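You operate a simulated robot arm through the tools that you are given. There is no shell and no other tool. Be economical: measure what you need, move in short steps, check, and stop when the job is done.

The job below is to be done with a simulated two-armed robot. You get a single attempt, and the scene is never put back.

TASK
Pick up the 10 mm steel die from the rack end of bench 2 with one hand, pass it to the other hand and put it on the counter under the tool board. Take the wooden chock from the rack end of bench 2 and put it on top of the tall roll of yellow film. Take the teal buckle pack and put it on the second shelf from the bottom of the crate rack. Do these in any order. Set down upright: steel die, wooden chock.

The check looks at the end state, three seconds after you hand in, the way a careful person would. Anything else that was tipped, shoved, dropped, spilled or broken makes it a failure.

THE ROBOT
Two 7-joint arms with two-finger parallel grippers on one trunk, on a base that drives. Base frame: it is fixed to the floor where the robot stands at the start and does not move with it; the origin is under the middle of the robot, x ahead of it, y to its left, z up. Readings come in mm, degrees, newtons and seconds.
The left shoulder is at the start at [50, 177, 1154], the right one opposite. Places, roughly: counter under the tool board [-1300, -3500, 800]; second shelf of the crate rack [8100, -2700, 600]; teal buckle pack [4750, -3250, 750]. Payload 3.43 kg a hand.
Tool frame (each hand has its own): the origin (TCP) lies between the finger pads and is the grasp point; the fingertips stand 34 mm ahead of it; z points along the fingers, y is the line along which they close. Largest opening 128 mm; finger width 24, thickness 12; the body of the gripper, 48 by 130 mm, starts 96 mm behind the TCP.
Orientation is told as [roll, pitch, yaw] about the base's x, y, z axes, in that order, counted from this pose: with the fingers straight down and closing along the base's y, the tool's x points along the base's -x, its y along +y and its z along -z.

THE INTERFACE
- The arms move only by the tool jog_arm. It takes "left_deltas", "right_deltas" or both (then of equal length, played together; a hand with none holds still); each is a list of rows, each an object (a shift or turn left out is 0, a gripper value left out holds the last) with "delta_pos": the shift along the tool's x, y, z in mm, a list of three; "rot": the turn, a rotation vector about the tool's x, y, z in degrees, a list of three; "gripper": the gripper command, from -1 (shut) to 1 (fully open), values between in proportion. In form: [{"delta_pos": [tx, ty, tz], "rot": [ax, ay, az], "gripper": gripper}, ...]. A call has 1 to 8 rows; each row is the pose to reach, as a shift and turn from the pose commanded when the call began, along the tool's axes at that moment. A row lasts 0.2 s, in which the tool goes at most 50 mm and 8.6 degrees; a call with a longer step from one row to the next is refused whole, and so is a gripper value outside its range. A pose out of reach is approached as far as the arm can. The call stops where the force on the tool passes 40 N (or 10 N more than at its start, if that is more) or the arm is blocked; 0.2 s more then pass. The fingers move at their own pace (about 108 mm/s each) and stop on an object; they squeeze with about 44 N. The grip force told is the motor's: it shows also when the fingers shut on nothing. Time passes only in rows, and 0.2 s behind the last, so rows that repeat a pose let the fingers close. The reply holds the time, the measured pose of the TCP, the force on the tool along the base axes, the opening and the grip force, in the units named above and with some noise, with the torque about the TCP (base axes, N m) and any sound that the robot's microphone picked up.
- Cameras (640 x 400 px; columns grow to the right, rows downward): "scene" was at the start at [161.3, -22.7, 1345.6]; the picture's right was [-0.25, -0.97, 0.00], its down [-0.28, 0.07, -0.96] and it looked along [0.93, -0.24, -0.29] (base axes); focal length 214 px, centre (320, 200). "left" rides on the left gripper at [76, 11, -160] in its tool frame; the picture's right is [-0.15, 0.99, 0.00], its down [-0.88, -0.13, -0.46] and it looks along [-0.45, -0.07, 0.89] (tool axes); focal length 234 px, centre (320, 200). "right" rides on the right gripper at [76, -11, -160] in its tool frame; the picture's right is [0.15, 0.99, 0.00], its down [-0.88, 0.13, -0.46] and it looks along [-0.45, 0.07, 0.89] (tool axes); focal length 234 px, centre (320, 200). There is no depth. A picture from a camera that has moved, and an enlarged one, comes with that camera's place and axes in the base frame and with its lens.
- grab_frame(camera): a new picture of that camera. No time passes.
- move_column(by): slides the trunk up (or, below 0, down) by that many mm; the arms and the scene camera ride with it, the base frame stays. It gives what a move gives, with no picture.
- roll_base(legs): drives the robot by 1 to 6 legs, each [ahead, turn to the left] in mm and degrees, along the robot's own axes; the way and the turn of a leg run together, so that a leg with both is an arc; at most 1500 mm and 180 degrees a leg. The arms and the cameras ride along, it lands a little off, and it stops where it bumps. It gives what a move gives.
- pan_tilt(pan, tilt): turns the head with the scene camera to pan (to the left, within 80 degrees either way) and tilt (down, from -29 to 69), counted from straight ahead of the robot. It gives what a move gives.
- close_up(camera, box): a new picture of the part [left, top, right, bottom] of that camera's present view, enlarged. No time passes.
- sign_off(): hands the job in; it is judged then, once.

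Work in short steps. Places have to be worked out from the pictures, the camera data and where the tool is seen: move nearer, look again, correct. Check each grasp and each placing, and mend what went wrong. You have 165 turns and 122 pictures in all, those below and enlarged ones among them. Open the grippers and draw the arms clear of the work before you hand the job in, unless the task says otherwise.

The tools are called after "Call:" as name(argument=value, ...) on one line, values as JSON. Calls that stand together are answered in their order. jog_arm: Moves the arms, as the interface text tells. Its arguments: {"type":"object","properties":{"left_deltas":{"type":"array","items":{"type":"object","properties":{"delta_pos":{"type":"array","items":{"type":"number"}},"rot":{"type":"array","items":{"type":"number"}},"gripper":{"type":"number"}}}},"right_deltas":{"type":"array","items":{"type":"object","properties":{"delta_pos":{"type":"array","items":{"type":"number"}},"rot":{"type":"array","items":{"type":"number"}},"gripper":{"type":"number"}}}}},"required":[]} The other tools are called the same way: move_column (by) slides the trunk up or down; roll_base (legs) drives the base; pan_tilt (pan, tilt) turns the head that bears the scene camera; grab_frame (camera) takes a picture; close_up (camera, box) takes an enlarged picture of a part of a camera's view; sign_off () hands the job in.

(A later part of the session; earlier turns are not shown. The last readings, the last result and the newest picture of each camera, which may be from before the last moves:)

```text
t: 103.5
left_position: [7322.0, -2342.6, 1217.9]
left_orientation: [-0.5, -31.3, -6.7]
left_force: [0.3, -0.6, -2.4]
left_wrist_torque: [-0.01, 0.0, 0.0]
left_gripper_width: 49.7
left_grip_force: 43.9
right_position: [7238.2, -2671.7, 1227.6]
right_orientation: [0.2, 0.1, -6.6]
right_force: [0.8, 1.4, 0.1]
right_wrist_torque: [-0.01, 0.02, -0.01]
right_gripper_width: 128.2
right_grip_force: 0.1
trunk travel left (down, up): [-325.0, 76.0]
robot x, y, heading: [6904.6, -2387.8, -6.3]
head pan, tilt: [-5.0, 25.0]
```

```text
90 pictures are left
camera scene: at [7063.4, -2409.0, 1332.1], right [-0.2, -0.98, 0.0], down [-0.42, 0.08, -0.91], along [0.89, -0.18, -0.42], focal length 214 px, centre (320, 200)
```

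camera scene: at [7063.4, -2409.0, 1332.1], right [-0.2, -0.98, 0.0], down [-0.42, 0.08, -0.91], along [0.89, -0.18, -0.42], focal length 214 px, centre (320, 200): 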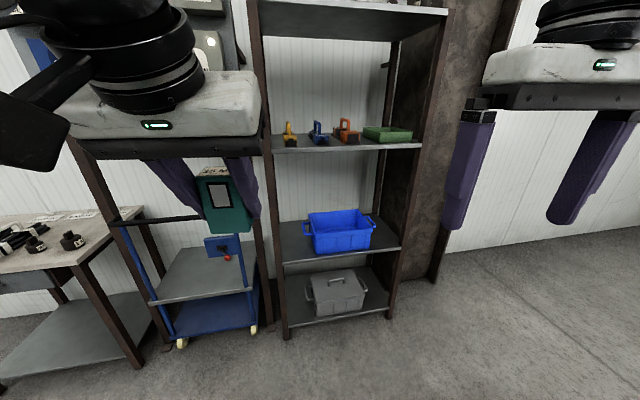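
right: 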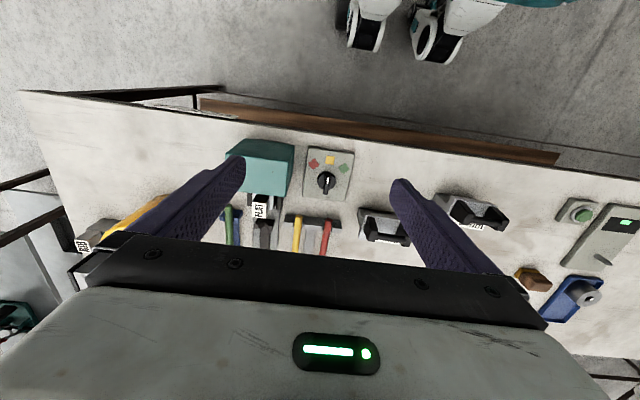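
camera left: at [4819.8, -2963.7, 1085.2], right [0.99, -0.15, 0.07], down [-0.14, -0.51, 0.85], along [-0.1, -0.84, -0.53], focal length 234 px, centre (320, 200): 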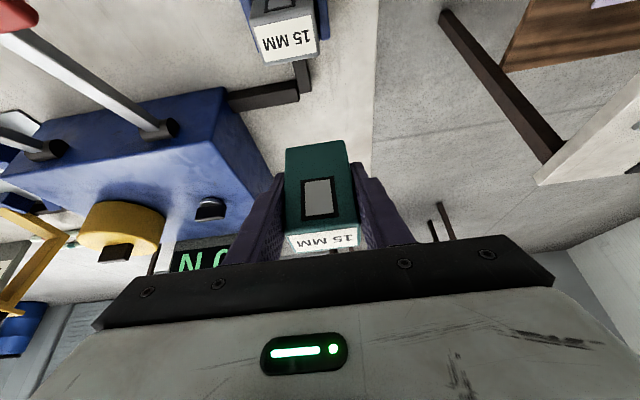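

Second shelf: z≈583, front edge x≈7925, y −2390…−3045, with a blue crate in the middle (y −2540…−2920). Free spot at its left front, about (7965, −2475). I'll position the base.

Call:
roll_base(legs=[[0, -19], [500, 0], [0, 25.2]])

Call:
move_column(by=-200)

Call:
pan_tilt(pan=10, tilt=30)

Call:
grab_frame(camera="scene")

```text
t: 108.7
left_position: [7761.9, -2505.1, 1217.4]
left_orientation: [-0.7, -31.3, -0.2]
left_force: [0.0, 0.5, -2.1]
left_wrist_torque: [-0.04, 0.01, -0.01]
left_gripper_width: 49.5
left_grip_force: 43.9
right_position: [7715.3, -2842.8, 1227.1]
right_orientation: [0.2, 0.2, -0.3]
right_force: [-1.1, 0.1, 1.0]
right_wrist_torque: [-0.04, -0.01, 0.04]
right_gripper_width: 127.9
right_grip_force: 0.0
trunk travel left (down, up): [-325.0, 76.0]
robot x, y, heading: [7350.2, -2593.5, 0.1]
head pan, tilt: [-5.0, 25.0]
```

```text
t: 110.9
left_position: [7762.0, -2505.7, 1019.3]
left_orientation: [-0.5, -31.2, -0.3]
left_force: [0.7, 0.8, -2.3]
left_wrist_torque: [-0.01, 0.0, 0.0]
left_gripper_width: 49.7
left_grip_force: 44.0
right_position: [7715.3, -2842.0, 1027.4]
right_orientation: [0.1, 0.0, -0.2]
right_force: [0.4, -0.8, -0.6]
right_wrist_torque: [0.01, 0.02, 0.02]
right_gripper_width: 128.1
right_grip_force: 0.0
trunk travel left (down, up): [-125.0, 276.0]
robot x, y, heading: [7350.4, -2593.8, 0.3]
head pan, tilt: [-5.0, 25.0]
```

```text
t: 111.6
left_position: [7761.8, -2503.9, 1018.4]
left_orientation: [-0.6, -31.3, -0.3]
left_force: [-0.3, 0.1, -2.1]
left_wrist_torque: [0.06, -0.01, 0.03]
left_gripper_width: 49.4
left_grip_force: 44.1
right_position: [7714.9, -2842.8, 1026.6]
right_orientation: [0.1, 0.1, -0.3]
right_force: [-0.4, -0.2, 0.2]
right_wrist_torque: [0.03, 0.0, 0.02]
right_gripper_width: 127.8
right_grip_force: 0.2
trunk travel left (down, up): [-125.0, 276.0]
robot x, y, heading: [7349.3, -2598.6, 0.2]
head pan, tilt: [10.0, 30.0]
```

```text
89 pictures are left
camera scene: at [7510.4, -2577.0, 1124.2], right [0.17, -0.98, 0.0], down [-0.49, -0.09, -0.87], along [0.85, 0.15, -0.5], focal length 214 px, centre (320, 200)
```

scene: 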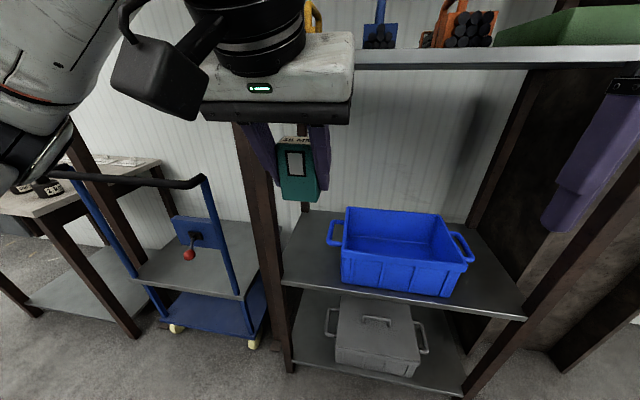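

Free strip left of the crate confirmed: y≈−2395…−2510. I'll first lower outside the rack to z≈760 at y=−2470.

Call:
jog_arm(left_deltas=[{"delta_pos": [20, 6, 38]}, {"delta_pos": [40, 11, 77]}, {"delta_pos": [60, 17, 115]}, {"delta_pos": [80, 23, 154]}, {"delta_pos": [99, 28, 192]}, {"delta_pos": [119, 34, 230]}])

Call:
grab_frame(camera="scene")

```text
t: 113.0
left_position: [7782.8, -2472.2, 758.4]
left_orientation: [-0.4, -31.4, -0.1]
left_force: [0.9, -0.2, -1.1]
left_wrist_torque: [-0.01, 0.02, 0.02]
left_gripper_width: 49.6
left_grip_force: 44.1
right_position: [7715.0, -2842.5, 1028.1]
right_orientation: [0.1, 0.2, -0.1]
right_force: [-0.1, -0.8, 0.2]
right_wrist_torque: [0.03, -0.01, 0.0]
right_gripper_width: 128.3
right_grip_force: 0.0
trunk travel left (down, up): [-125.0, 276.0]
robot x, y, heading: [7350.8, -2595.7, 0.1]
head pan, tilt: [10.0, 30.0]
```

```text
88 pictures are left
camera scene: at [7510.5, -2576.8, 1124.2], right [0.17, -0.98, 0.0], down [-0.49, -0.09, -0.87], along [0.85, 0.15, -0.5], focal length 214 px, centre (320, 200)
```

scene: 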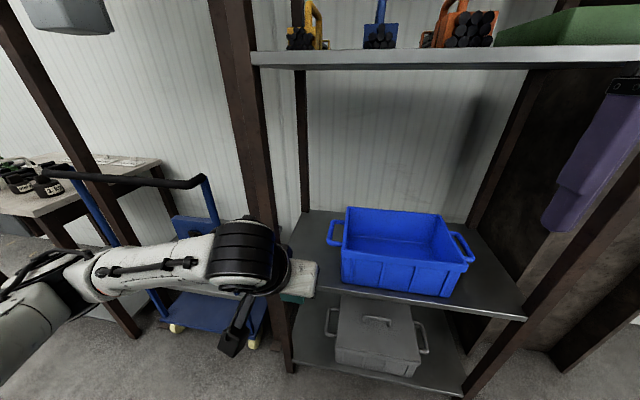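

Now move in over the shelf to a point just above it.

Call:
jog_arm(left_deltas=[{"delta_pos": [-24, 0, 20]}, {"delta_pos": [-54, 0, 48]}, {"delta_pos": [-84, 0, 82]}, {"delta_pos": [-97, 0, 122]}, {"delta_pos": [-98, 0, 160]}])

Call:
grab_frame(camera="left")

Call:
close_up(camera="scene", box=[200, 180, 400, 305])

```text
t: 114.2
left_position: [7948.8, -2477.7, 671.9]
left_orientation: [-0.5, -31.3, -0.3]
left_force: [0.3, 0.2, -1.7]
left_wrist_torque: [0.0, 0.05, -0.01]
left_gripper_width: 49.7
left_grip_force: 43.7
right_position: [7716.1, -2842.6, 1026.7]
right_orientation: [0.0, 0.1, -0.2]
right_force: [0.2, 1.0, 1.2]
right_wrist_torque: [0.0, 0.04, 0.0]
right_gripper_width: 128.2
right_grip_force: 0.1
trunk travel left (down, up): [-125.0, 276.0]
robot x, y, heading: [7349.5, -2593.3, 0.0]
head pan, tilt: [10.0, 30.0]
```

```text
87 pictures are left
camera left: at [7800.1, -2463.3, 768.7], right [0.13, 0.99, 0.07], down [0.51, -0.13, 0.85], along [0.85, -0.08, -0.53], focal length 234 px, centre (320, 200)
```

left: 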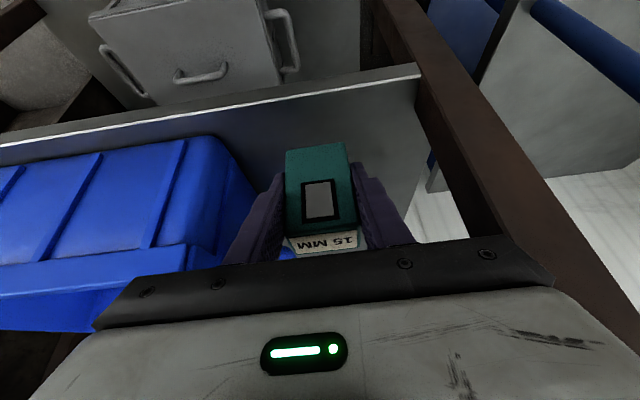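

```text
3.20 times, centred on (300, 242) of scene
camera zoom: at [7510.5, -2576.9, 1124.2], right [0.17, -0.98, 0.0], down [-0.49, -0.09, -0.87], along [0.85, 0.15, -0.5], focal length 686 px, centre (384, 64)
```

zoom: 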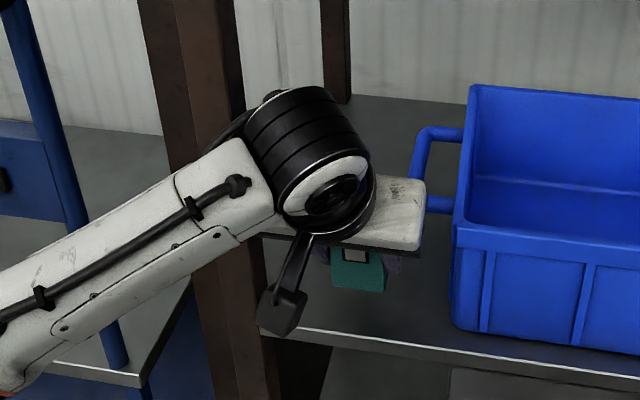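

Pack front is ~15 mm inside the edge. I'll go 20 mm further in, 8 mm left, then down slowly until contact.

Call:
jog_arm(left_deltas=[{"delta_pos": [-17, 8, 10]}, {"delta_pos": [-7, 8, 27]}, {"delta_pos": [1, 8, 40]}, {"delta_pos": [4, 8, 44.6]}, {"delta_pos": [6, 8, 48]}, {"delta_pos": [8, 8, 51]}])

Call:
close_up(camera="scene", box=[240, 210, 360, 285])

```text
t: 115.6
left_position: [7972.7, -2470.3, 639.2]
left_orientation: [-0.8, -32.8, -0.2]
left_force: [-0.8, 0.5, 11.3]
left_wrist_torque: [0.29, 0.11, -0.01]
left_gripper_width: 49.7
left_grip_force: 43.9
right_position: [7713.5, -2842.2, 1026.3]
right_orientation: [0.1, 0.0, -0.3]
right_force: [0.1, 0.2, -0.1]
right_wrist_torque: [0.05, -0.02, 0.01]
right_gripper_width: 128.3
right_grip_force: 0.1
trunk travel left (down, up): [-125.0, 276.0]
robot x, y, heading: [7349.8, -2593.1, 0.2]
head pan, tilt: [10.0, 30.0]
stopped in row 6 (left hand): the force on the tool passed its limit (the readings are from after the stop); the commanded pose is now the measured one
```

```text
5.33 times, centred on (300, 248) of scene
camera zoom: at [7509.5, -2577.1, 1123.9], right [0.17, -0.98, 0.0], down [-0.49, -0.09, -0.87], along [0.85, 0.15, -0.5], focal length 1144 px, centre (427, -53)
```

zoom: 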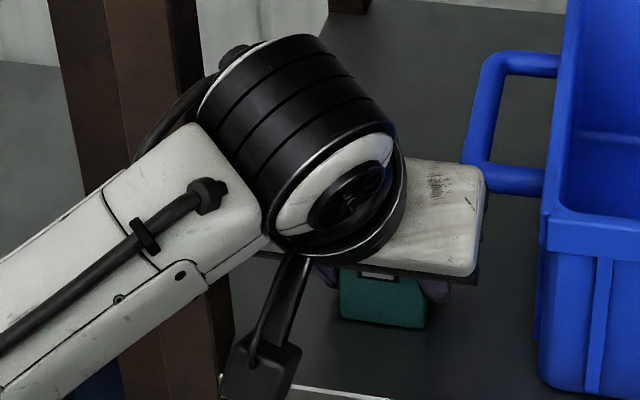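

Contact at TCP z=639, i.e. pack bottom ≈597, matching the 600 mm shelf. Open moderately, then back straight out along the tool.

Call:
jog_arm(left_deltas=[{"delta_pos": [0, 0, 0], "gripper": 0.2}, {"delta_pos": [0, 0, 0], "gripper": 0.2}, {"delta_pos": [0, 0, -15]}, {"delta_pos": [0, 0, -45]}, {"delta_pos": [0, 0, -85]}])

Call:
grab_frame(camera="left")

```text
t: 116.8
left_position: [7923.7, -2466.9, 707.7]
left_orientation: [-0.5, -32.4, -0.3]
left_force: [0.4, -0.5, 0.5]
left_wrist_torque: [-0.01, -0.02, 0.02]
left_gripper_width: 76.8
left_grip_force: 0.1
right_position: [7714.5, -2842.3, 1026.1]
right_orientation: [0.0, -0.1, -0.2]
right_force: [0.2, 0.2, -0.1]
right_wrist_torque: [0.0, 0.0, 0.0]
right_gripper_width: 127.8
right_grip_force: 0.0
trunk travel left (down, up): [-125.0, 276.0]
robot x, y, heading: [7353.3, -2592.6, -0.1]
head pan, tilt: [10.0, 30.0]
```

```text
84 pictures are left
camera left: at [7774.9, -2453.0, 800.8], right [0.13, 0.99, 0.07], down [0.5, -0.13, 0.86], along [0.86, -0.08, -0.51], focal length 234 px, centre (320, 200)
```

left: 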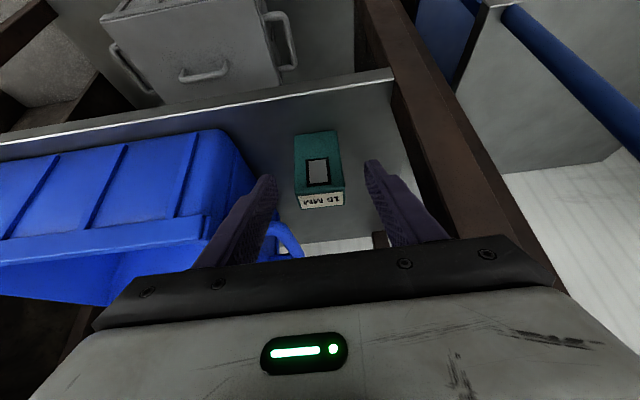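

Pack stands on the second shelf. Retract the left hand clear.

Call:
jog_arm(left_deltas=[{"delta_pos": [15, 0, -40]}, {"delta_pos": [30, 0, -80]}, {"delta_pos": [45, 0, -120]}, {"delta_pos": [60, 0, -160]}, {"delta_pos": [70, 0, -200], "rot": [0, 8, 0]}, {"delta_pos": [75, 0, -235], "rot": [0, 16, 0]}, {"delta_pos": [75, 0, -265], "rot": [0, 24, 0]}, {"delta_pos": [75, 0, -290], "rot": [0, 32, 0]}])

Call:
close_up(camera="scene", box=[240, 180, 440, 305])

```text
t: 118.6
left_position: [7707.5, -2464.2, 912.9]
left_orientation: [-0.5, -0.3, -0.6]
left_force: [0.7, -0.2, 0.2]
left_wrist_torque: [-0.01, 0.01, 0.01]
left_gripper_width: 76.8
left_grip_force: 0.0
right_position: [7714.3, -2842.5, 1027.2]
right_orientation: [0.0, 0.0, -0.2]
right_force: [0.0, -0.7, 0.2]
right_wrist_torque: [-0.01, -0.02, -0.01]
right_gripper_width: 127.7
right_grip_force: 0.1
trunk travel left (down, up): [-125.0, 276.0]
robot x, y, heading: [7352.4, -2591.5, 0.2]
head pan, tilt: [10.0, 30.0]
```

```text
3.20 times, centred on (340, 242) of scene
camera zoom: at [7510.3, -2576.9, 1124.2], right [0.17, -0.98, 0.0], down [-0.49, -0.09, -0.87], along [0.85, 0.15, -0.5], focal length 686 px, centre (256, 64)
```

zoom: 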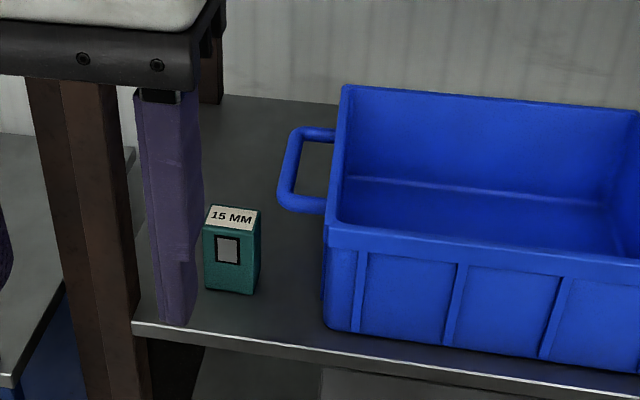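

Raise the trunk again and head back west along the aisle.

Call:
move_column(by=220)

Call:
roll_base(legs=[[-150, 0], [0, 170], [1450, 0], [0, 10], [1450, 0], [1350, 0]])

Call:
pan_tilt(pan=-25, tilt=18)

Call:
grab_frame(camera="scene")

```text
t: 120.9
left_position: [7707.3, -2464.1, 1133.4]
left_orientation: [-0.6, -0.3, -0.7]
left_force: [-0.3, -0.4, 0.2]
left_wrist_torque: [-0.02, 0.01, -0.03]
left_gripper_width: 76.7
left_grip_force: 0.0
right_position: [7715.4, -2842.4, 1248.2]
right_orientation: [0.1, 0.1, -0.1]
right_force: [0.2, 0.4, 0.3]
right_wrist_torque: [-0.01, -0.03, -0.03]
right_gripper_width: 128.0
right_grip_force: 0.1
trunk travel left (down, up): [-345.0, 56.0]
robot x, y, heading: [7351.6, -2595.8, 0.1]
head pan, tilt: [10.0, 30.0]
```

```text
t: 149.8
left_position: [2644.2, -2470.6, 1132.8]
left_orientation: [-0.6, -0.5, 179.2]
left_force: [0.3, 0.0, 0.3]
left_wrist_torque: [-0.02, -0.01, 0.04]
left_gripper_width: 76.8
left_grip_force: 0.0
right_position: [2639.6, -2091.8, 1247.3]
right_orientation: [0.1, 0.1, 179.5]
right_force: [-0.3, -0.1, -0.4]
right_wrist_torque: [0.0, -0.02, 0.0]
right_gripper_width: 128.1
right_grip_force: 0.1
trunk travel left (down, up): [-345.0, 56.0]
robot x, y, heading: [3003.3, -2342.9, 179.8]
head pan, tilt: [10.0, 30.0]
```

```text
t: 150.8
left_position: [2643.9, -2471.0, 1132.2]
left_orientation: [-0.6, -0.3, 179.1]
left_force: [0.0, 0.3, -0.7]
left_wrist_torque: [-0.02, 0.0, -0.02]
left_gripper_width: 76.7
left_grip_force: 0.1
right_position: [2638.9, -2092.4, 1246.6]
right_orientation: [0.1, 0.0, 179.5]
right_force: [-0.1, -0.5, -0.6]
right_wrist_torque: [-0.02, 0.0, 0.03]
right_gripper_width: 127.9
right_grip_force: 0.1
trunk travel left (down, up): [-345.0, 56.0]
robot x, y, heading: [3001.3, -2344.7, 179.7]
head pan, tilt: [-25.0, 18.0]
```

```text
82 pictures are left
camera scene: at [2848.7, -2302.6, 1363.5], right [0.43, 0.91, 0.0], down [0.28, -0.13, -0.95], along [-0.86, 0.4, -0.31], focal length 214 px, centre (320, 200)
```

scene: 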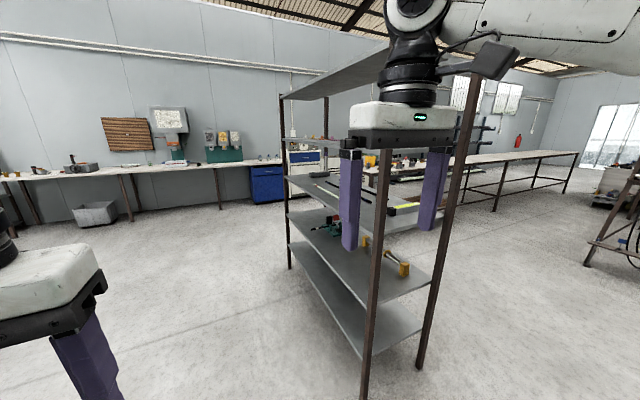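

Rack spans x 990–2260, y −1800…−1355. I'll drive north past its east end and then face bench 2 from the far side.

Call:
roll_base(legs=[[0, -90], [1000, 0], [950, 0], [0, 90], [850, 0]])

Call:
pan_tilt(pan=0, tilt=28)

Call:
grab_frame(camera="scene")

```text
t: 172.3
left_position: [1789.3, -574.3, 1133.0]
left_orientation: [-0.6, -0.5, -178.7]
left_force: [0.5, -0.6, -0.6]
left_wrist_torque: [0.02, -0.05, -0.01]
left_gripper_width: 76.8
left_grip_force: 0.1
right_position: [1768.3, -195.9, 1247.5]
right_orientation: [0.1, 0.1, -178.3]
right_force: [0.1, -0.6, 0.3]
right_wrist_torque: [-0.01, 0.0, 0.01]
right_gripper_width: 127.8
right_grip_force: 0.1
trunk travel left (down, up): [-345.0, 56.0]
robot x, y, heading: [2141.4, -429.5, -178.1]
head pan, tilt: [-25.0, 18.0]
```

```text
t: 173.2
left_position: [1789.0, -574.7, 1132.3]
left_orientation: [-0.7, -0.4, -178.7]
left_force: [-0.5, -0.8, 0.9]
left_wrist_torque: [0.03, 0.0, 0.01]
left_gripper_width: 76.8
left_grip_force: 0.1
right_position: [1768.2, -195.3, 1248.5]
right_orientation: [0.1, 0.0, -178.3]
right_force: [0.4, 0.4, -1.0]
right_wrist_torque: [-0.03, 0.0, 0.01]
right_gripper_width: 128.1
right_grip_force: 0.1
trunk travel left (down, up): [-345.0, 56.0]
robot x, y, heading: [2141.6, -434.7, -177.9]
head pan, tilt: [0.0, 28.0]
```

```text
81 pictures are left
camera scene: at [1981.0, -438.4, 1347.4], right [-0.03, 1.0, 0.0], down [0.47, 0.02, -0.88], along [-0.88, -0.03, -0.47], focal length 214 px, centre (320, 200)
```

scene: 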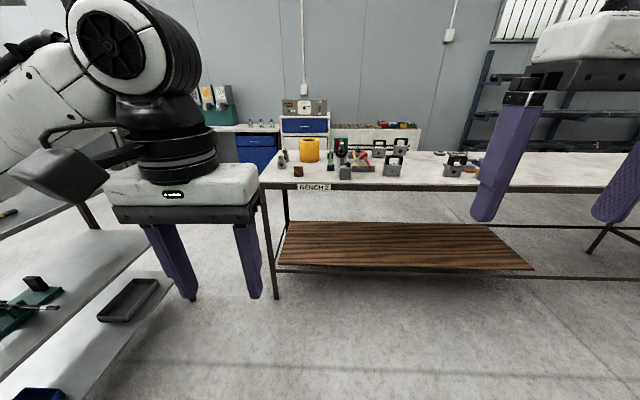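

Triangulating from both sides, bench 2's surface is nearer z≈905, spanning x≈390–970, with its right end at y≈−815; die ≈(895,−80), chock ≈(880,−610), roll ≈(590,−565). I'll move closer and look.

Call:
roll_base(legs=[[0, -7.5], [780, 0], [0, 5.6]])

Call:
pan_tilt(pan=0, tilt=45)

Call:
grab_frame(camera="scene")

Call:
grab_frame(camera="right")

Call:
grab_frame(camera="left")

```text
t: 178.5
left_position: [1014.3, -501.4, 1133.7]
left_orientation: [-0.6, -0.4, -179.7]
left_force: [0.4, 0.1, 0.6]
left_wrist_torque: [0.01, -0.01, -0.03]
left_gripper_width: 76.7
left_grip_force: 0.0
right_position: [999.7, -122.9, 1248.3]
right_orientation: [0.1, 0.1, -179.3]
right_force: [0.2, -0.3, -0.4]
right_wrist_torque: [-0.01, -0.02, -0.02]
right_gripper_width: 128.1
right_grip_force: 0.1
trunk travel left (down, up): [-345.0, 56.0]
robot x, y, heading: [1367.8, -362.9, -179.2]
head pan, tilt: [0.0, 28.0]
```

```text
t: 179.3
left_position: [1013.6, -499.9, 1132.5]
left_orientation: [-0.6, -0.4, -179.7]
left_force: [-0.2, -0.2, -0.7]
left_wrist_torque: [0.0, 0.02, 0.03]
left_gripper_width: 76.7
left_grip_force: 0.1
right_position: [1000.7, -121.3, 1247.6]
right_orientation: [0.1, 0.1, -179.3]
right_force: [1.0, 0.2, 0.4]
right_wrist_torque: [0.05, -0.02, 0.03]
right_gripper_width: 128.1
right_grip_force: 0.1
trunk travel left (down, up): [-345.0, 56.0]
robot x, y, heading: [1369.1, -363.9, -179.0]
head pan, tilt: [0.0, 45.0]
```

```text
80 pictures are left
camera scene: at [1217.4, -367.1, 1321.6], right [-0.02, 1.0, 0.0], down [0.71, 0.01, -0.71], along [-0.71, -0.01, -0.71], focal length 214 px, centre (320, 200)
```

scene: 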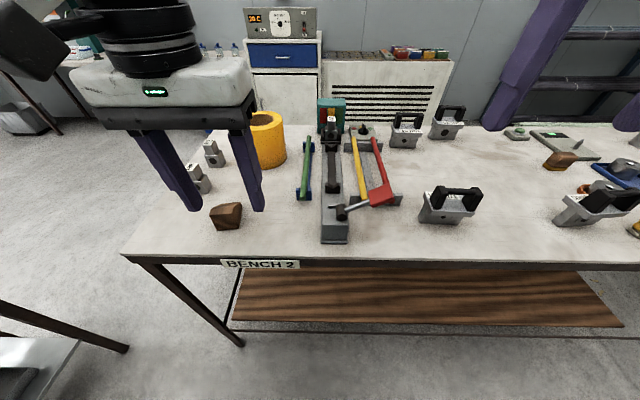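

```text
79 pictures are left
camera right: at [1073.5, -109.9, 1408.3], right [0.16, -0.99, 0.0], down [-0.88, -0.14, 0.46], along [-0.45, -0.07, -0.89], focal length 234 px, centre (320, 200)
```

right: 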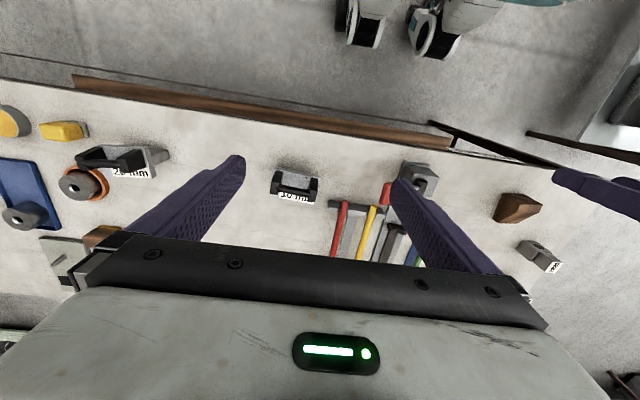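

```text
78 pictures are left
camera left: at [1089.8, -512.4, 1290.8], right [-0.14, -0.99, -0.01], down [-0.88, 0.12, 0.46], along [-0.46, 0.07, -0.89], focal length 234 px, centre (320, 200)
```

left: 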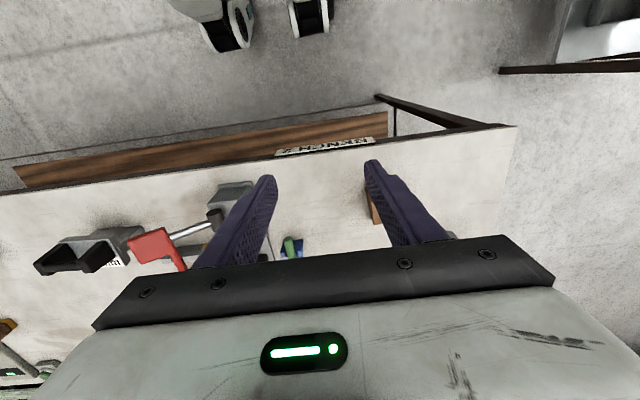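

Bench z≈905 confirmed; die ≈(870,−70), chock ≈(880,−610). I'll close in 70 mm, then zoom on chock and roll from the head camera.

Call:
roll_base(legs=[[70, 0]])

Call:
close_up(camera="scene", box=[340, 120, 500, 280])

Call:
pan_tilt(pan=30, tilt=45)

Call:
grab_frame(camera="scene")

```text
t: 180.3
left_position: [942.1, -502.2, 1132.3]
left_orientation: [-0.7, -0.3, -179.6]
left_force: [-0.5, -0.6, 0.4]
left_wrist_torque: [-0.02, -0.02, 0.0]
left_gripper_width: 76.7
left_grip_force: 0.1
right_position: [927.1, -124.3, 1247.7]
right_orientation: [0.1, 0.2, -179.2]
right_force: [-0.4, 0.9, 1.0]
right_wrist_torque: [0.02, -0.05, -0.03]
right_gripper_width: 127.9
right_grip_force: 0.1
trunk travel left (down, up): [-345.0, 56.0]
robot x, y, heading: [1299.8, -370.3, -178.6]
head pan, tilt: [0.0, 45.0]
```

```text
2.50 times, centred on (420, 200) of scene
camera zoom: at [1145.8, -368.6, 1321.5], right [-0.02, 1.0, 0.0], down [0.71, 0.01, -0.71], along [-0.71, -0.01, -0.71], focal length 536 px, centre (70, 200)
```

zoom: 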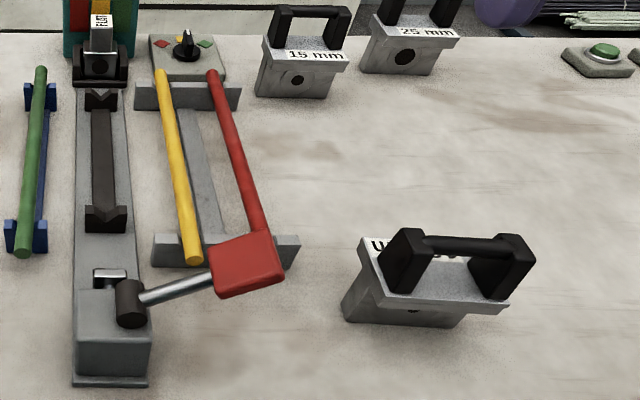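

```text
t: 181.2
left_position: [943.6, -502.0, 1132.6]
left_orientation: [-0.6, -0.5, -179.7]
left_force: [0.9, -0.6, 0.8]
left_wrist_torque: [0.01, 0.0, -0.02]
left_gripper_width: 76.9
left_grip_force: 0.0
right_position: [928.2, -123.7, 1246.8]
right_orientation: [0.1, 0.0, -179.1]
right_force: [0.0, -0.4, -0.1]
right_wrist_torque: [0.03, 0.01, -0.02]
right_gripper_width: 127.8
right_grip_force: 0.0
trunk travel left (down, up): [-345.0, 56.0]
robot x, y, heading: [1293.6, -364.7, -178.6]
head pan, tilt: [30.0, 45.0]
```

```text
76 pictures are left
camera scene: at [1158.3, -408.9, 1321.6], right [-0.52, 0.86, 0.0], down [0.61, 0.36, -0.71], along [-0.61, -0.36, -0.71], focal length 214 px, centre (320, 200)
```

scene: 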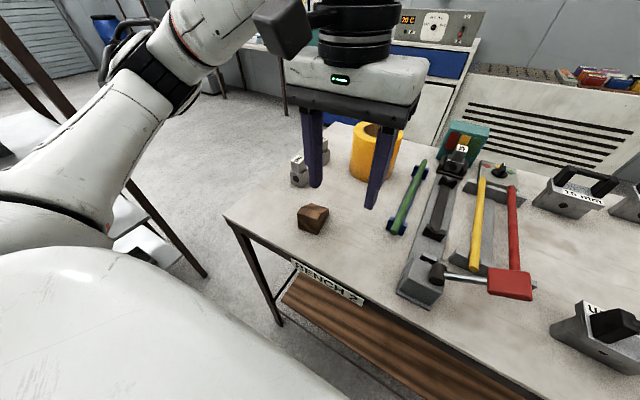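

Zoom on chock and roll.

Call:
close_up(camera="scene", box=[270, 105, 430, 250])

```text
2.76 times, centred on (350, 178) of scene
camera zoom: at [1158.3, -408.9, 1321.6], right [-0.52, 0.86, 0.0], down [0.61, 0.36, -0.71], along [-0.61, -0.36, -0.71], focal length 592 px, centre (237, 262)
```

zoom: 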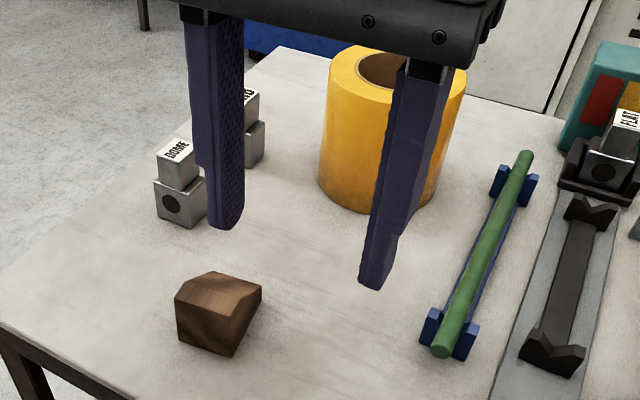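

I'll shift the left hand over the chock for a top view and open the gripper.

Call:
jog_arm(left_deltas=[{"delta_pos": [6, 33, 0], "gripper": 1}, {"delta_pos": [12, 66, 0]}, {"delta_pos": [17, 98, 0]}, {"delta_pos": [17, 98, 0]}])

Call:
grab_frame(camera="left")

```text
t: 182.2
left_position: [960.6, -598.7, 1130.8]
left_orientation: [-0.5, -0.5, -179.8]
left_force: [0.0, 0.0, 0.1]
left_wrist_torque: [0.0, 0.01, 0.02]
left_gripper_width: 127.9
left_grip_force: 0.0
right_position: [929.2, -123.9, 1247.8]
right_orientation: [0.2, 0.1, -179.2]
right_force: [0.2, 0.4, 0.8]
right_wrist_torque: [-0.02, 0.03, -0.03]
right_gripper_width: 128.0
right_grip_force: 0.2
trunk travel left (down, up): [-345.0, 56.0]
robot x, y, heading: [1297.4, -365.7, -178.9]
head pan, tilt: [30.0, 45.0]
```

```text
74 pictures are left
camera left: at [1037.1, -610.6, 1290.1], right [-0.14, -0.99, -0.01], down [-0.88, 0.12, 0.46], along [-0.46, 0.07, -0.89], focal length 234 px, centre (320, 200)
```

left: 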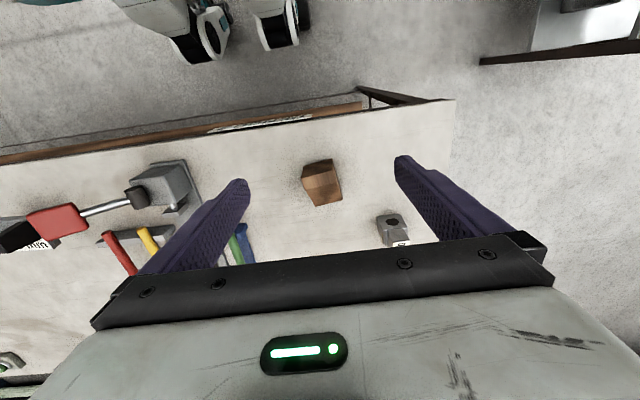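

Zoom on the chock.

Call:
close_up(camera="left", box=[260, 130, 420, 230])

```text
4.00 times, centred on (340, 180) of left
camera zoom: at [1037.1, -610.6, 1290.1], right [-0.14, -0.99, -0.01], down [-0.88, 0.12, 0.46], along [-0.46, 0.07, -0.89], focal length 937 px, centre (240, 280)
```

zoom: 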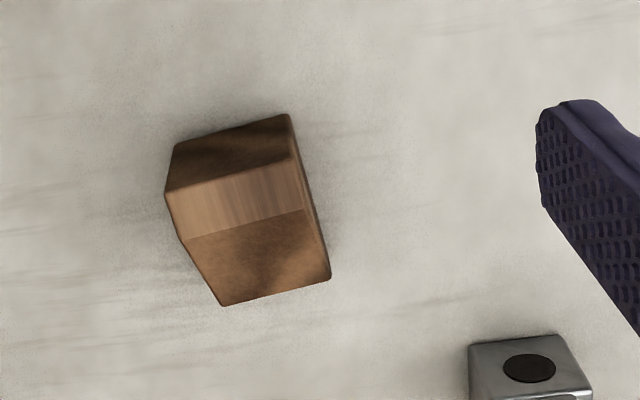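

Chock: ~81 long (x 830–911), 50 wide, 51 tall, tall end toward me, rotated ~7°. I'll go to a pre-grasp with 30° tilt and 7° yaw.

Call:
jog_arm(left_deltas=[{"delta_pos": [-3, -4, 20], "rot": [-0.4, -7.5, -1.7], "gripper": 1}, {"delta_pos": [-6, -8, 40], "rot": [-0.9, -15, -3.4]}, {"delta_pos": [-8, -12, 60], "rot": [-1.3, -22.5, -5.1]}, {"delta_pos": [-11, -16, 79], "rot": [-1.8, -30, -6.8]}])

Call:
grab_frame(camera="left")

```text
t: 183.2
left_position: [928.1, -578.0, 1060.4]
left_orientation: [-0.7, -30.4, -172.3]
left_force: [0.5, 1.0, -0.4]
left_wrist_torque: [-0.02, -0.03, -0.03]
left_gripper_width: 128.1
left_grip_force: 0.1
left hand out of reach, approached as far as the arm can: row 4
right_position: [928.1, -123.6, 1246.4]
right_orientation: [0.1, 0.0, -179.3]
right_force: [-0.7, 0.1, -0.4]
right_wrist_torque: [0.01, -0.02, 0.03]
right_gripper_width: 128.0
right_grip_force: 0.1
trunk travel left (down, up): [-345.0, 56.0]
robot x, y, heading: [1296.6, -367.8, -178.7]
head pan, tilt: [30.0, 45.0]
```

```text
72 pictures are left
camera left: at [1074.7, -571.6, 1158.9], right [0.0, -1.0, 0.06], down [-0.54, 0.05, 0.84], along [-0.84, -0.04, -0.54], focal length 234 px, centre (320, 200)
```

left: 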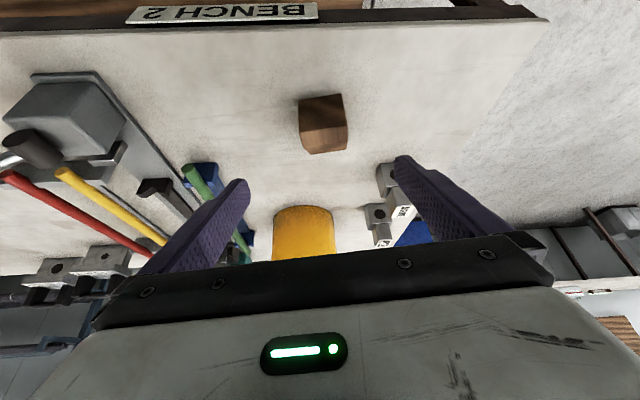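

Slightly too close for the tilted wrist, but nearly there. I'll move partway to check how the command lines up.

Call:
jog_arm(left_deltas=[{"delta_pos": [8, 3, 30]}, {"delta_pos": [16, 6, 60]}])

```text
t: 183.8
left_position: [909.1, -585.7, 1001.4]
left_orientation: [-0.7, -30.4, -172.3]
left_force: [0.5, -0.9, 0.1]
left_wrist_torque: [0.01, 0.02, 0.0]
left_gripper_width: 128.1
left_grip_force: 0.0
left hand out of reach, approached as far as the arm can: row 1
right_position: [928.9, -124.0, 1248.7]
right_orientation: [0.2, 0.0, -179.2]
right_force: [0.1, 1.2, -0.4]
right_wrist_torque: [-0.01, 0.02, -0.02]
right_gripper_width: 128.0
right_grip_force: 0.2
trunk travel left (down, up): [-345.0, 56.0]
robot x, y, heading: [1296.1, -365.5, -178.9]
head pan, tilt: [30.0, 45.0]
```

On track. Continue to the grasp pose and close.

Call:
jog_arm(left_deltas=[{"delta_pos": [5, 2, 28]}, {"delta_pos": [10, 2, 48]}, {"delta_pos": [10, 2, 55]}, {"delta_pos": [10, 2, 55], "gripper": -1}, {"delta_pos": [10, 2, 55], "gripper": -1}, {"delta_pos": [10, 2, 55], "gripper": -1}])

Call:
grab_frame(camera="left")

```text
t: 184.7
left_position: [894.4, -594.9, 954.6]
left_orientation: [0.0, -31.2, -171.9]
left_force: [23.2, -4.8, 43.9]
left_wrist_torque: [-1.25, -0.26, 0.45]
left_gripper_width: 80.9
left_grip_force: 11.6
right_position: [931.6, -124.8, 1248.7]
right_orientation: [0.1, 0.0, -179.1]
right_force: [0.1, 0.4, 0.7]
right_wrist_torque: [-0.02, -0.04, -0.02]
right_gripper_width: 128.3
right_grip_force: 0.1
trunk travel left (down, up): [-345.0, 56.0]
robot x, y, heading: [1297.8, -367.8, -178.7]
head pan, tilt: [30.0, 45.0]
stopped in row 4 (left hand): the force on the tool passed its limit (the readings are from after the stop); the commanded pose is now the measured one
```

```text
71 pictures are left
camera left: at [1042.0, -585.6, 1051.4], right [0.01, -1.0, 0.08], down [-0.53, 0.06, 0.85], along [-0.85, -0.05, -0.53], focal length 234 px, centre (320, 200)
```

left: 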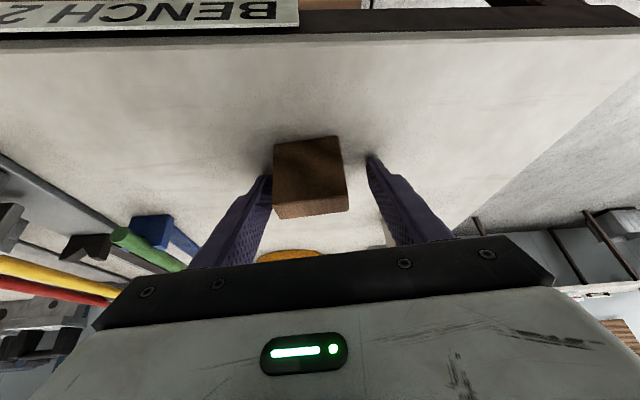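

Fingertips touched the bench (surface ≈917). Lift 6 mm, centre, and close.

Call:
jog_arm(left_deltas=[{"delta_pos": [-4, -5, -6.5], "gripper": 0.2}, {"delta_pos": [-4, -5, -6.5], "gripper": -1}, {"delta_pos": [-4, -5, -6.5], "gripper": -1}, {"delta_pos": [-4, -5, -6.5], "gripper": -1}])

Call:
grab_frame(camera="left")

```text
t: 185.7
left_position: [893.6, -589.0, 958.1]
left_orientation: [-0.1, -30.8, -172.2]
left_force: [-0.4, -0.6, -0.1]
left_wrist_torque: [-0.01, 0.01, -0.01]
left_gripper_width: 49.2
left_grip_force: 43.8
right_position: [928.2, -124.3, 1247.7]
right_orientation: [0.1, 0.0, -179.1]
right_force: [0.0, 1.0, 0.4]
right_wrist_torque: [-0.03, -0.01, 0.02]
right_gripper_width: 128.1
right_grip_force: 0.1
trunk travel left (down, up): [-345.0, 56.0]
robot x, y, heading: [1296.5, -363.1, -178.9]
head pan, tilt: [30.0, 45.0]
```

```text
70 pictures are left
camera left: at [1039.8, -579.7, 1056.9], right [0.01, -1.0, 0.07], down [-0.54, 0.06, 0.84], along [-0.84, -0.05, -0.53], focal length 234 px, centre (320, 200)
```

left: 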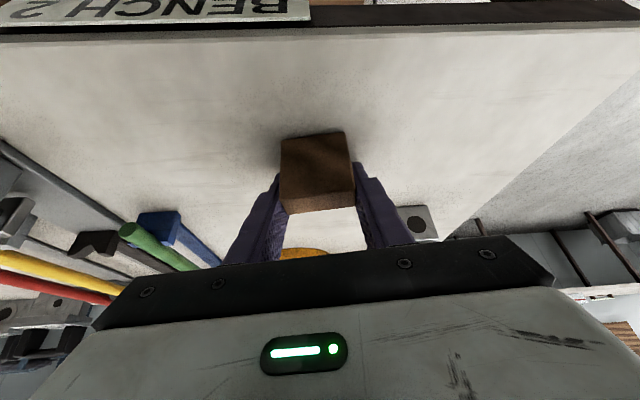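

Held at 49.2 mm. Lift 170 mm straight up.

Call:
jog_arm(left_deltas=[{"delta_pos": [-10, 0, -17]}, {"delta_pos": [-30, 0, -51]}, {"delta_pos": [-52, 0, -86]}, {"delta_pos": [-72, 0, -118]}, {"delta_pos": [-87, 0, -146]}])

Call:
grab_frame(camera="left")

Call:
grab_frame(camera="scene")

```text
t: 186.9
left_position: [894.3, -591.7, 1130.2]
left_orientation: [0.0, -30.7, -172.2]
left_force: [0.2, 0.4, -0.3]
left_wrist_torque: [0.05, 0.01, 0.0]
left_gripper_width: 49.3
left_grip_force: 43.4
right_position: [928.8, -124.2, 1248.0]
right_orientation: [0.1, 0.0, -179.1]
right_force: [0.8, 0.0, 0.2]
right_wrist_torque: [0.02, 0.02, 0.02]
right_gripper_width: 128.0
right_grip_force: 0.1
trunk travel left (down, up): [-345.0, 56.0]
robot x, y, heading: [1299.5, -366.9, -178.7]
head pan, tilt: [30.0, 45.0]
```

```text
69 pictures are left
camera left: at [1040.6, -581.6, 1229.0], right [0.01, -1.0, 0.07], down [-0.54, 0.06, 0.84], along [-0.84, -0.05, -0.53], focal length 234 px, centre (320, 200)
```

left: 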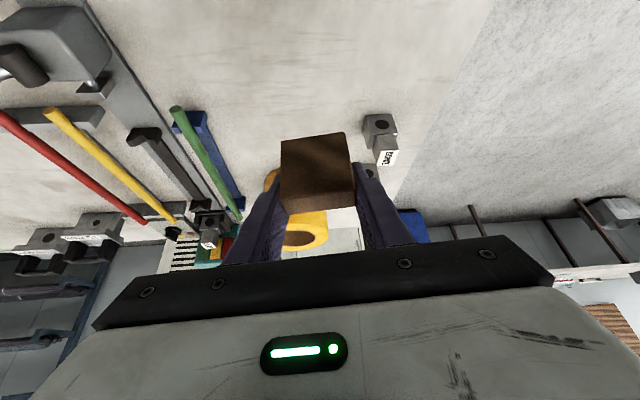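

```text
68 pictures are left
camera scene: at [1159.1, -409.0, 1321.6], right [-0.52, 0.86, 0.0], down [0.61, 0.37, -0.71], along [-0.61, -0.37, -0.71], focal length 214 px, centre (320, 200)
```

scene: 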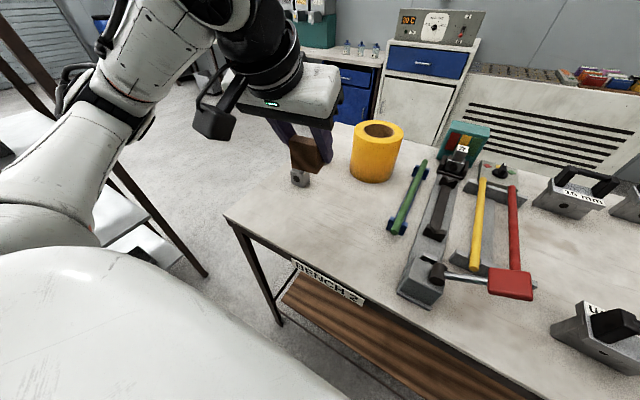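

Clear view of the roll now; zoom on it to fix its position and hole size.

Call:
close_up(camera="scene", box=[325, 105, 425, 195])

```text
4.44 times, centred on (375, 150) of scene
camera zoom: at [1159.1, -409.0, 1321.6], right [-0.52, 0.86, 0.0], down [0.61, 0.37, -0.71], along [-0.61, -0.37, -0.71], focal length 953 px, centre (76, 422)
```

zoom: 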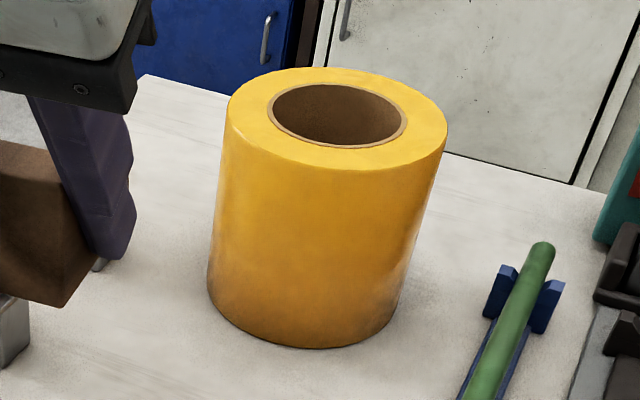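

Roll: centre ≈(603,−553), top z≈1038, outer radius ~68, hole radius ~42. I'll set the chock off-centre (y≈−523) so both ends rest on the rim; first move over it at the present height.

Call:
jog_arm(left_deltas=[{"delta_pos": [-37, -18, 22]}, {"delta_pos": [-73, -36, 44]}, {"delta_pos": [-110, -54, 65]}, {"delta_pos": [-147, -72, 87]}, {"delta_pos": [-183, -90, 109]}, {"delta_pos": [-220, -108, 131]}])

Call:
close_up(camera="scene", box=[300, 80, 460, 200])

Call:
grab_frame(camera="left")

```text
t: 188.3
left_position: [625.8, -515.1, 1129.3]
left_orientation: [0.2, -30.8, -172.4]
left_force: [-0.1, -0.8, 0.0]
left_wrist_torque: [-0.01, -0.02, 0.02]
left_gripper_width: 49.6
left_grip_force: 44.1
right_position: [928.6, -122.8, 1247.5]
right_orientation: [0.2, 0.1, -179.1]
right_force: [0.3, -0.3, -0.4]
right_wrist_torque: [0.0, -0.03, -0.02]
right_gripper_width: 127.9
right_grip_force: 0.1
trunk travel left (down, up): [-345.0, 56.0]
robot x, y, heading: [1298.4, -365.3, -179.1]
head pan, tilt: [30.0, 45.0]
```

```text
3.33 times, centred on (380, 140) of scene
camera zoom: at [1158.3, -408.4, 1321.5], right [-0.52, 0.86, 0.0], down [0.61, 0.36, -0.71], along [-0.6, -0.37, -0.71], focal length 715 px, centre (120, 400)
```

zoom: 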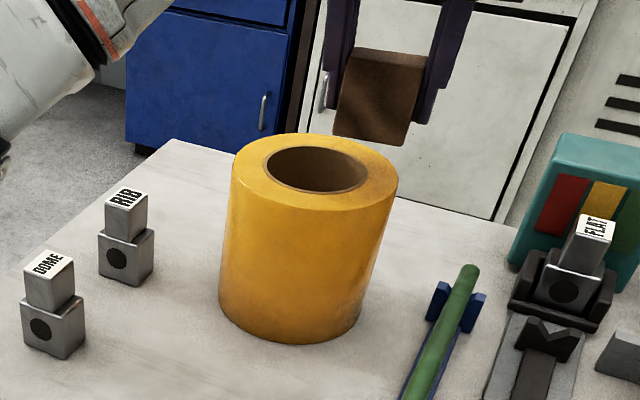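

```text
65 pictures are left
camera left: at [772.4, -506.6, 1226.6], right [0.01, -1.0, 0.08], down [-0.54, 0.06, 0.84], along [-0.84, -0.05, -0.53], focal length 234 px, centre (320, 200)
```

left: 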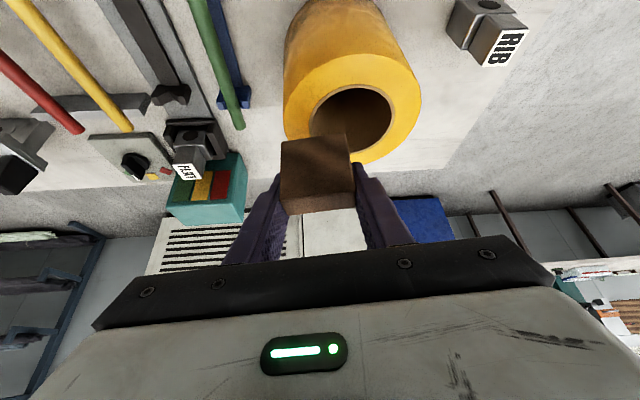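

Two views put the roll centre nearer (618,−554), top ≈1040–1050. Adjust back 12 mm and lower slowly to contact.

Call:
jog_arm(left_deltas=[{"delta_pos": [13, 2, 10]}, {"delta_pos": [25, 4.6, 20]}, {"delta_pos": [27.5, 4.6, 24.3]}, {"delta_pos": [30, 4.6, 28.6]}, {"delta_pos": [32.6, 4.6, 32.9]}, {"delta_pos": [35, 4.6, 37]}])

Call:
close_up(camera="scene", box=[300, 80, 460, 200])

```text
t: 189.7
left_position: [637.3, -518.9, 1087.8]
left_orientation: [-0.2, -31.6, -172.1]
left_force: [-1.4, -0.9, 25.6]
left_wrist_torque: [-0.38, -0.61, -0.04]
left_gripper_width: 49.2
left_grip_force: 44.2
right_position: [931.1, -123.2, 1249.5]
right_orientation: [0.1, -0.1, -179.1]
right_force: [1.3, -0.5, -0.4]
right_wrist_torque: [0.02, 0.02, 0.02]
right_gripper_width: 127.8
right_grip_force: 0.1
trunk travel left (down, up): [-345.0, 56.0]
robot x, y, heading: [1296.8, -365.1, -178.8]
head pan, tilt: [30.0, 45.0]
```

```text
3.33 times, centred on (380, 140) of scene
camera zoom: at [1161.5, -408.7, 1322.5], right [-0.52, 0.86, 0.0], down [0.6, 0.37, -0.71], along [-0.61, -0.37, -0.71], focal length 715 px, centre (120, 400)
```

zoom: 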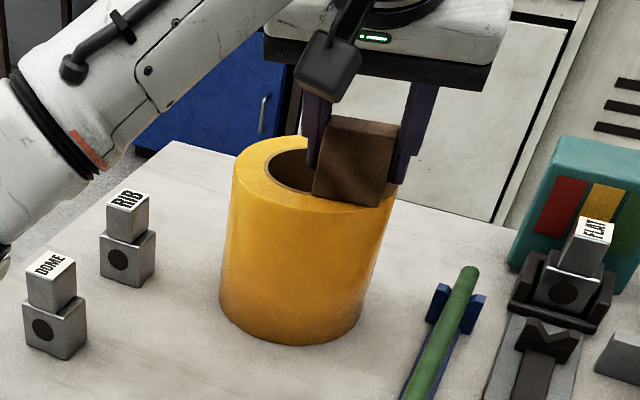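

Chock rests on the rim with both ends spanning as planned. Ease the pressure and open.

Call:
jog_arm(left_deltas=[{"delta_pos": [-1, 0, -2]}, {"delta_pos": [-1, 0, -2], "gripper": 0.1}, {"delta_pos": [-1, 0, -2], "gripper": 0.1}, {"delta_pos": [-1, 0, -2], "gripper": 0.1}])

Call:
close_up(camera="scene", box=[300, 80, 460, 200])

Call:
grab_frame(camera="left")

```text
t: 190.7
left_position: [637.6, -518.0, 1085.3]
left_orientation: [0.1, -31.0, -172.1]
left_force: [1.5, 8.9, 19.0]
left_wrist_torque: [-0.39, -0.02, 0.03]
left_gripper_width: 65.6
left_grip_force: 0.1
right_position: [929.9, -120.9, 1248.4]
right_orientation: [0.2, -0.1, -179.1]
right_force: [0.7, -0.1, -0.4]
right_wrist_torque: [0.0, 0.0, 0.02]
right_gripper_width: 127.5
right_grip_force: 0.0
trunk travel left (down, up): [-345.0, 56.0]
robot x, y, heading: [1298.3, -366.2, -179.1]
head pan, tilt: [30.0, 45.0]
```

```text
3.33 times, centred on (380, 140) of scene
camera zoom: at [1161.1, -407.4, 1322.0], right [-0.52, 0.86, 0.0], down [0.6, 0.36, -0.71], along [-0.61, -0.37, -0.71], focal length 715 px, centre (120, 400)
```

zoom: 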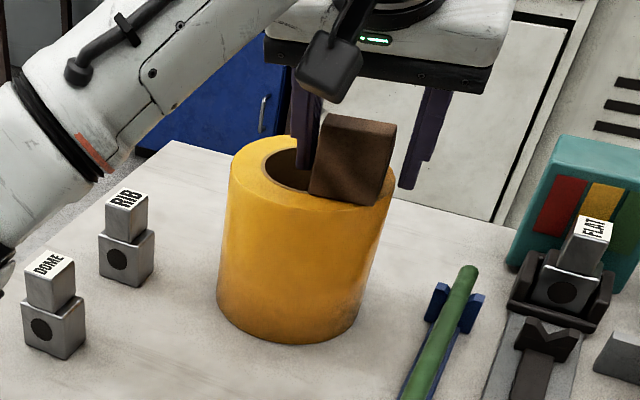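

```text
62 pictures are left
camera left: at [785.0, -508.6, 1182.2], right [0.01, -1.0, 0.07], down [-0.53, 0.06, 0.84], along [-0.85, -0.05, -0.53], focal length 234 px, centre (320, 200)
```

left: 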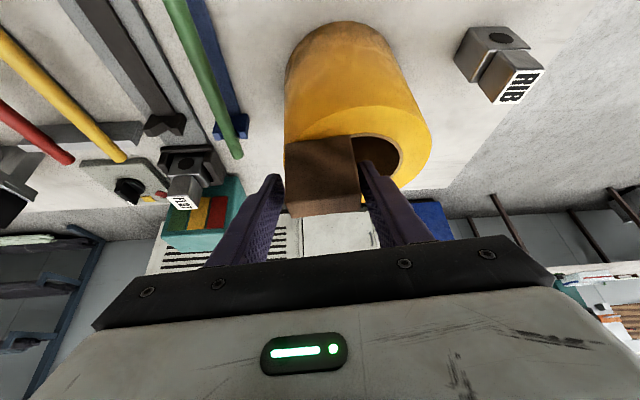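

Released; chock sits on the rim. Lift the hand straight up clear.

Call:
jog_arm(left_deltas=[{"delta_pos": [-5, 0, -9]}, {"delta_pos": [-15, 0, -26]}, {"delta_pos": [-33, 0, -56]}, {"delta_pos": [-56, 0, -95]}])

Call:
grab_frame(camera="left")

Call:
close_up(camera="scene", box=[300, 80, 460, 200])

```text
t: 191.7
left_position: [637.1, -518.5, 1194.3]
left_orientation: [0.0, -30.7, -172.3]
left_force: [-0.7, 0.1, -0.5]
left_wrist_torque: [-0.01, 0.0, 0.0]
left_gripper_width: 70.3
left_grip_force: 0.0
right_position: [929.2, -123.7, 1247.4]
right_orientation: [0.2, 0.0, -179.2]
right_force: [0.7, 0.2, -0.7]
right_wrist_torque: [-0.02, 0.02, 0.02]
right_gripper_width: 127.9
right_grip_force: 0.2
trunk travel left (down, up): [-345.0, 56.0]
robot x, y, heading: [1301.4, -365.3, -179.2]
head pan, tilt: [30.0, 45.0]
```

```text
61 pictures are left
camera left: at [783.3, -510.0, 1291.3], right [0.01, -1.0, 0.08], down [-0.54, 0.06, 0.84], along [-0.84, -0.05, -0.53], focal length 234 px, centre (320, 200)
```

left: 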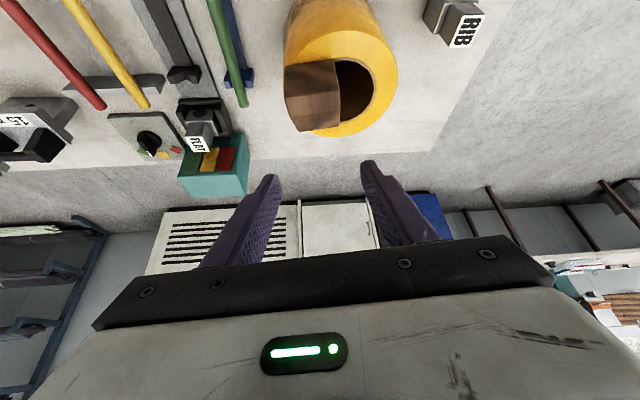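

```text
3.33 times, centred on (380, 140) of scene
camera zoom: at [1159.5, -408.6, 1321.6], right [-0.52, 0.86, 0.0], down [0.6, 0.36, -0.71], along [-0.61, -0.37, -0.71], focal length 715 px, centre (120, 400)
```

zoom: 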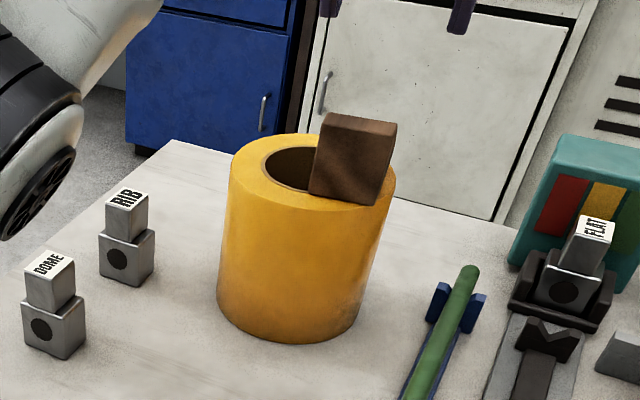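

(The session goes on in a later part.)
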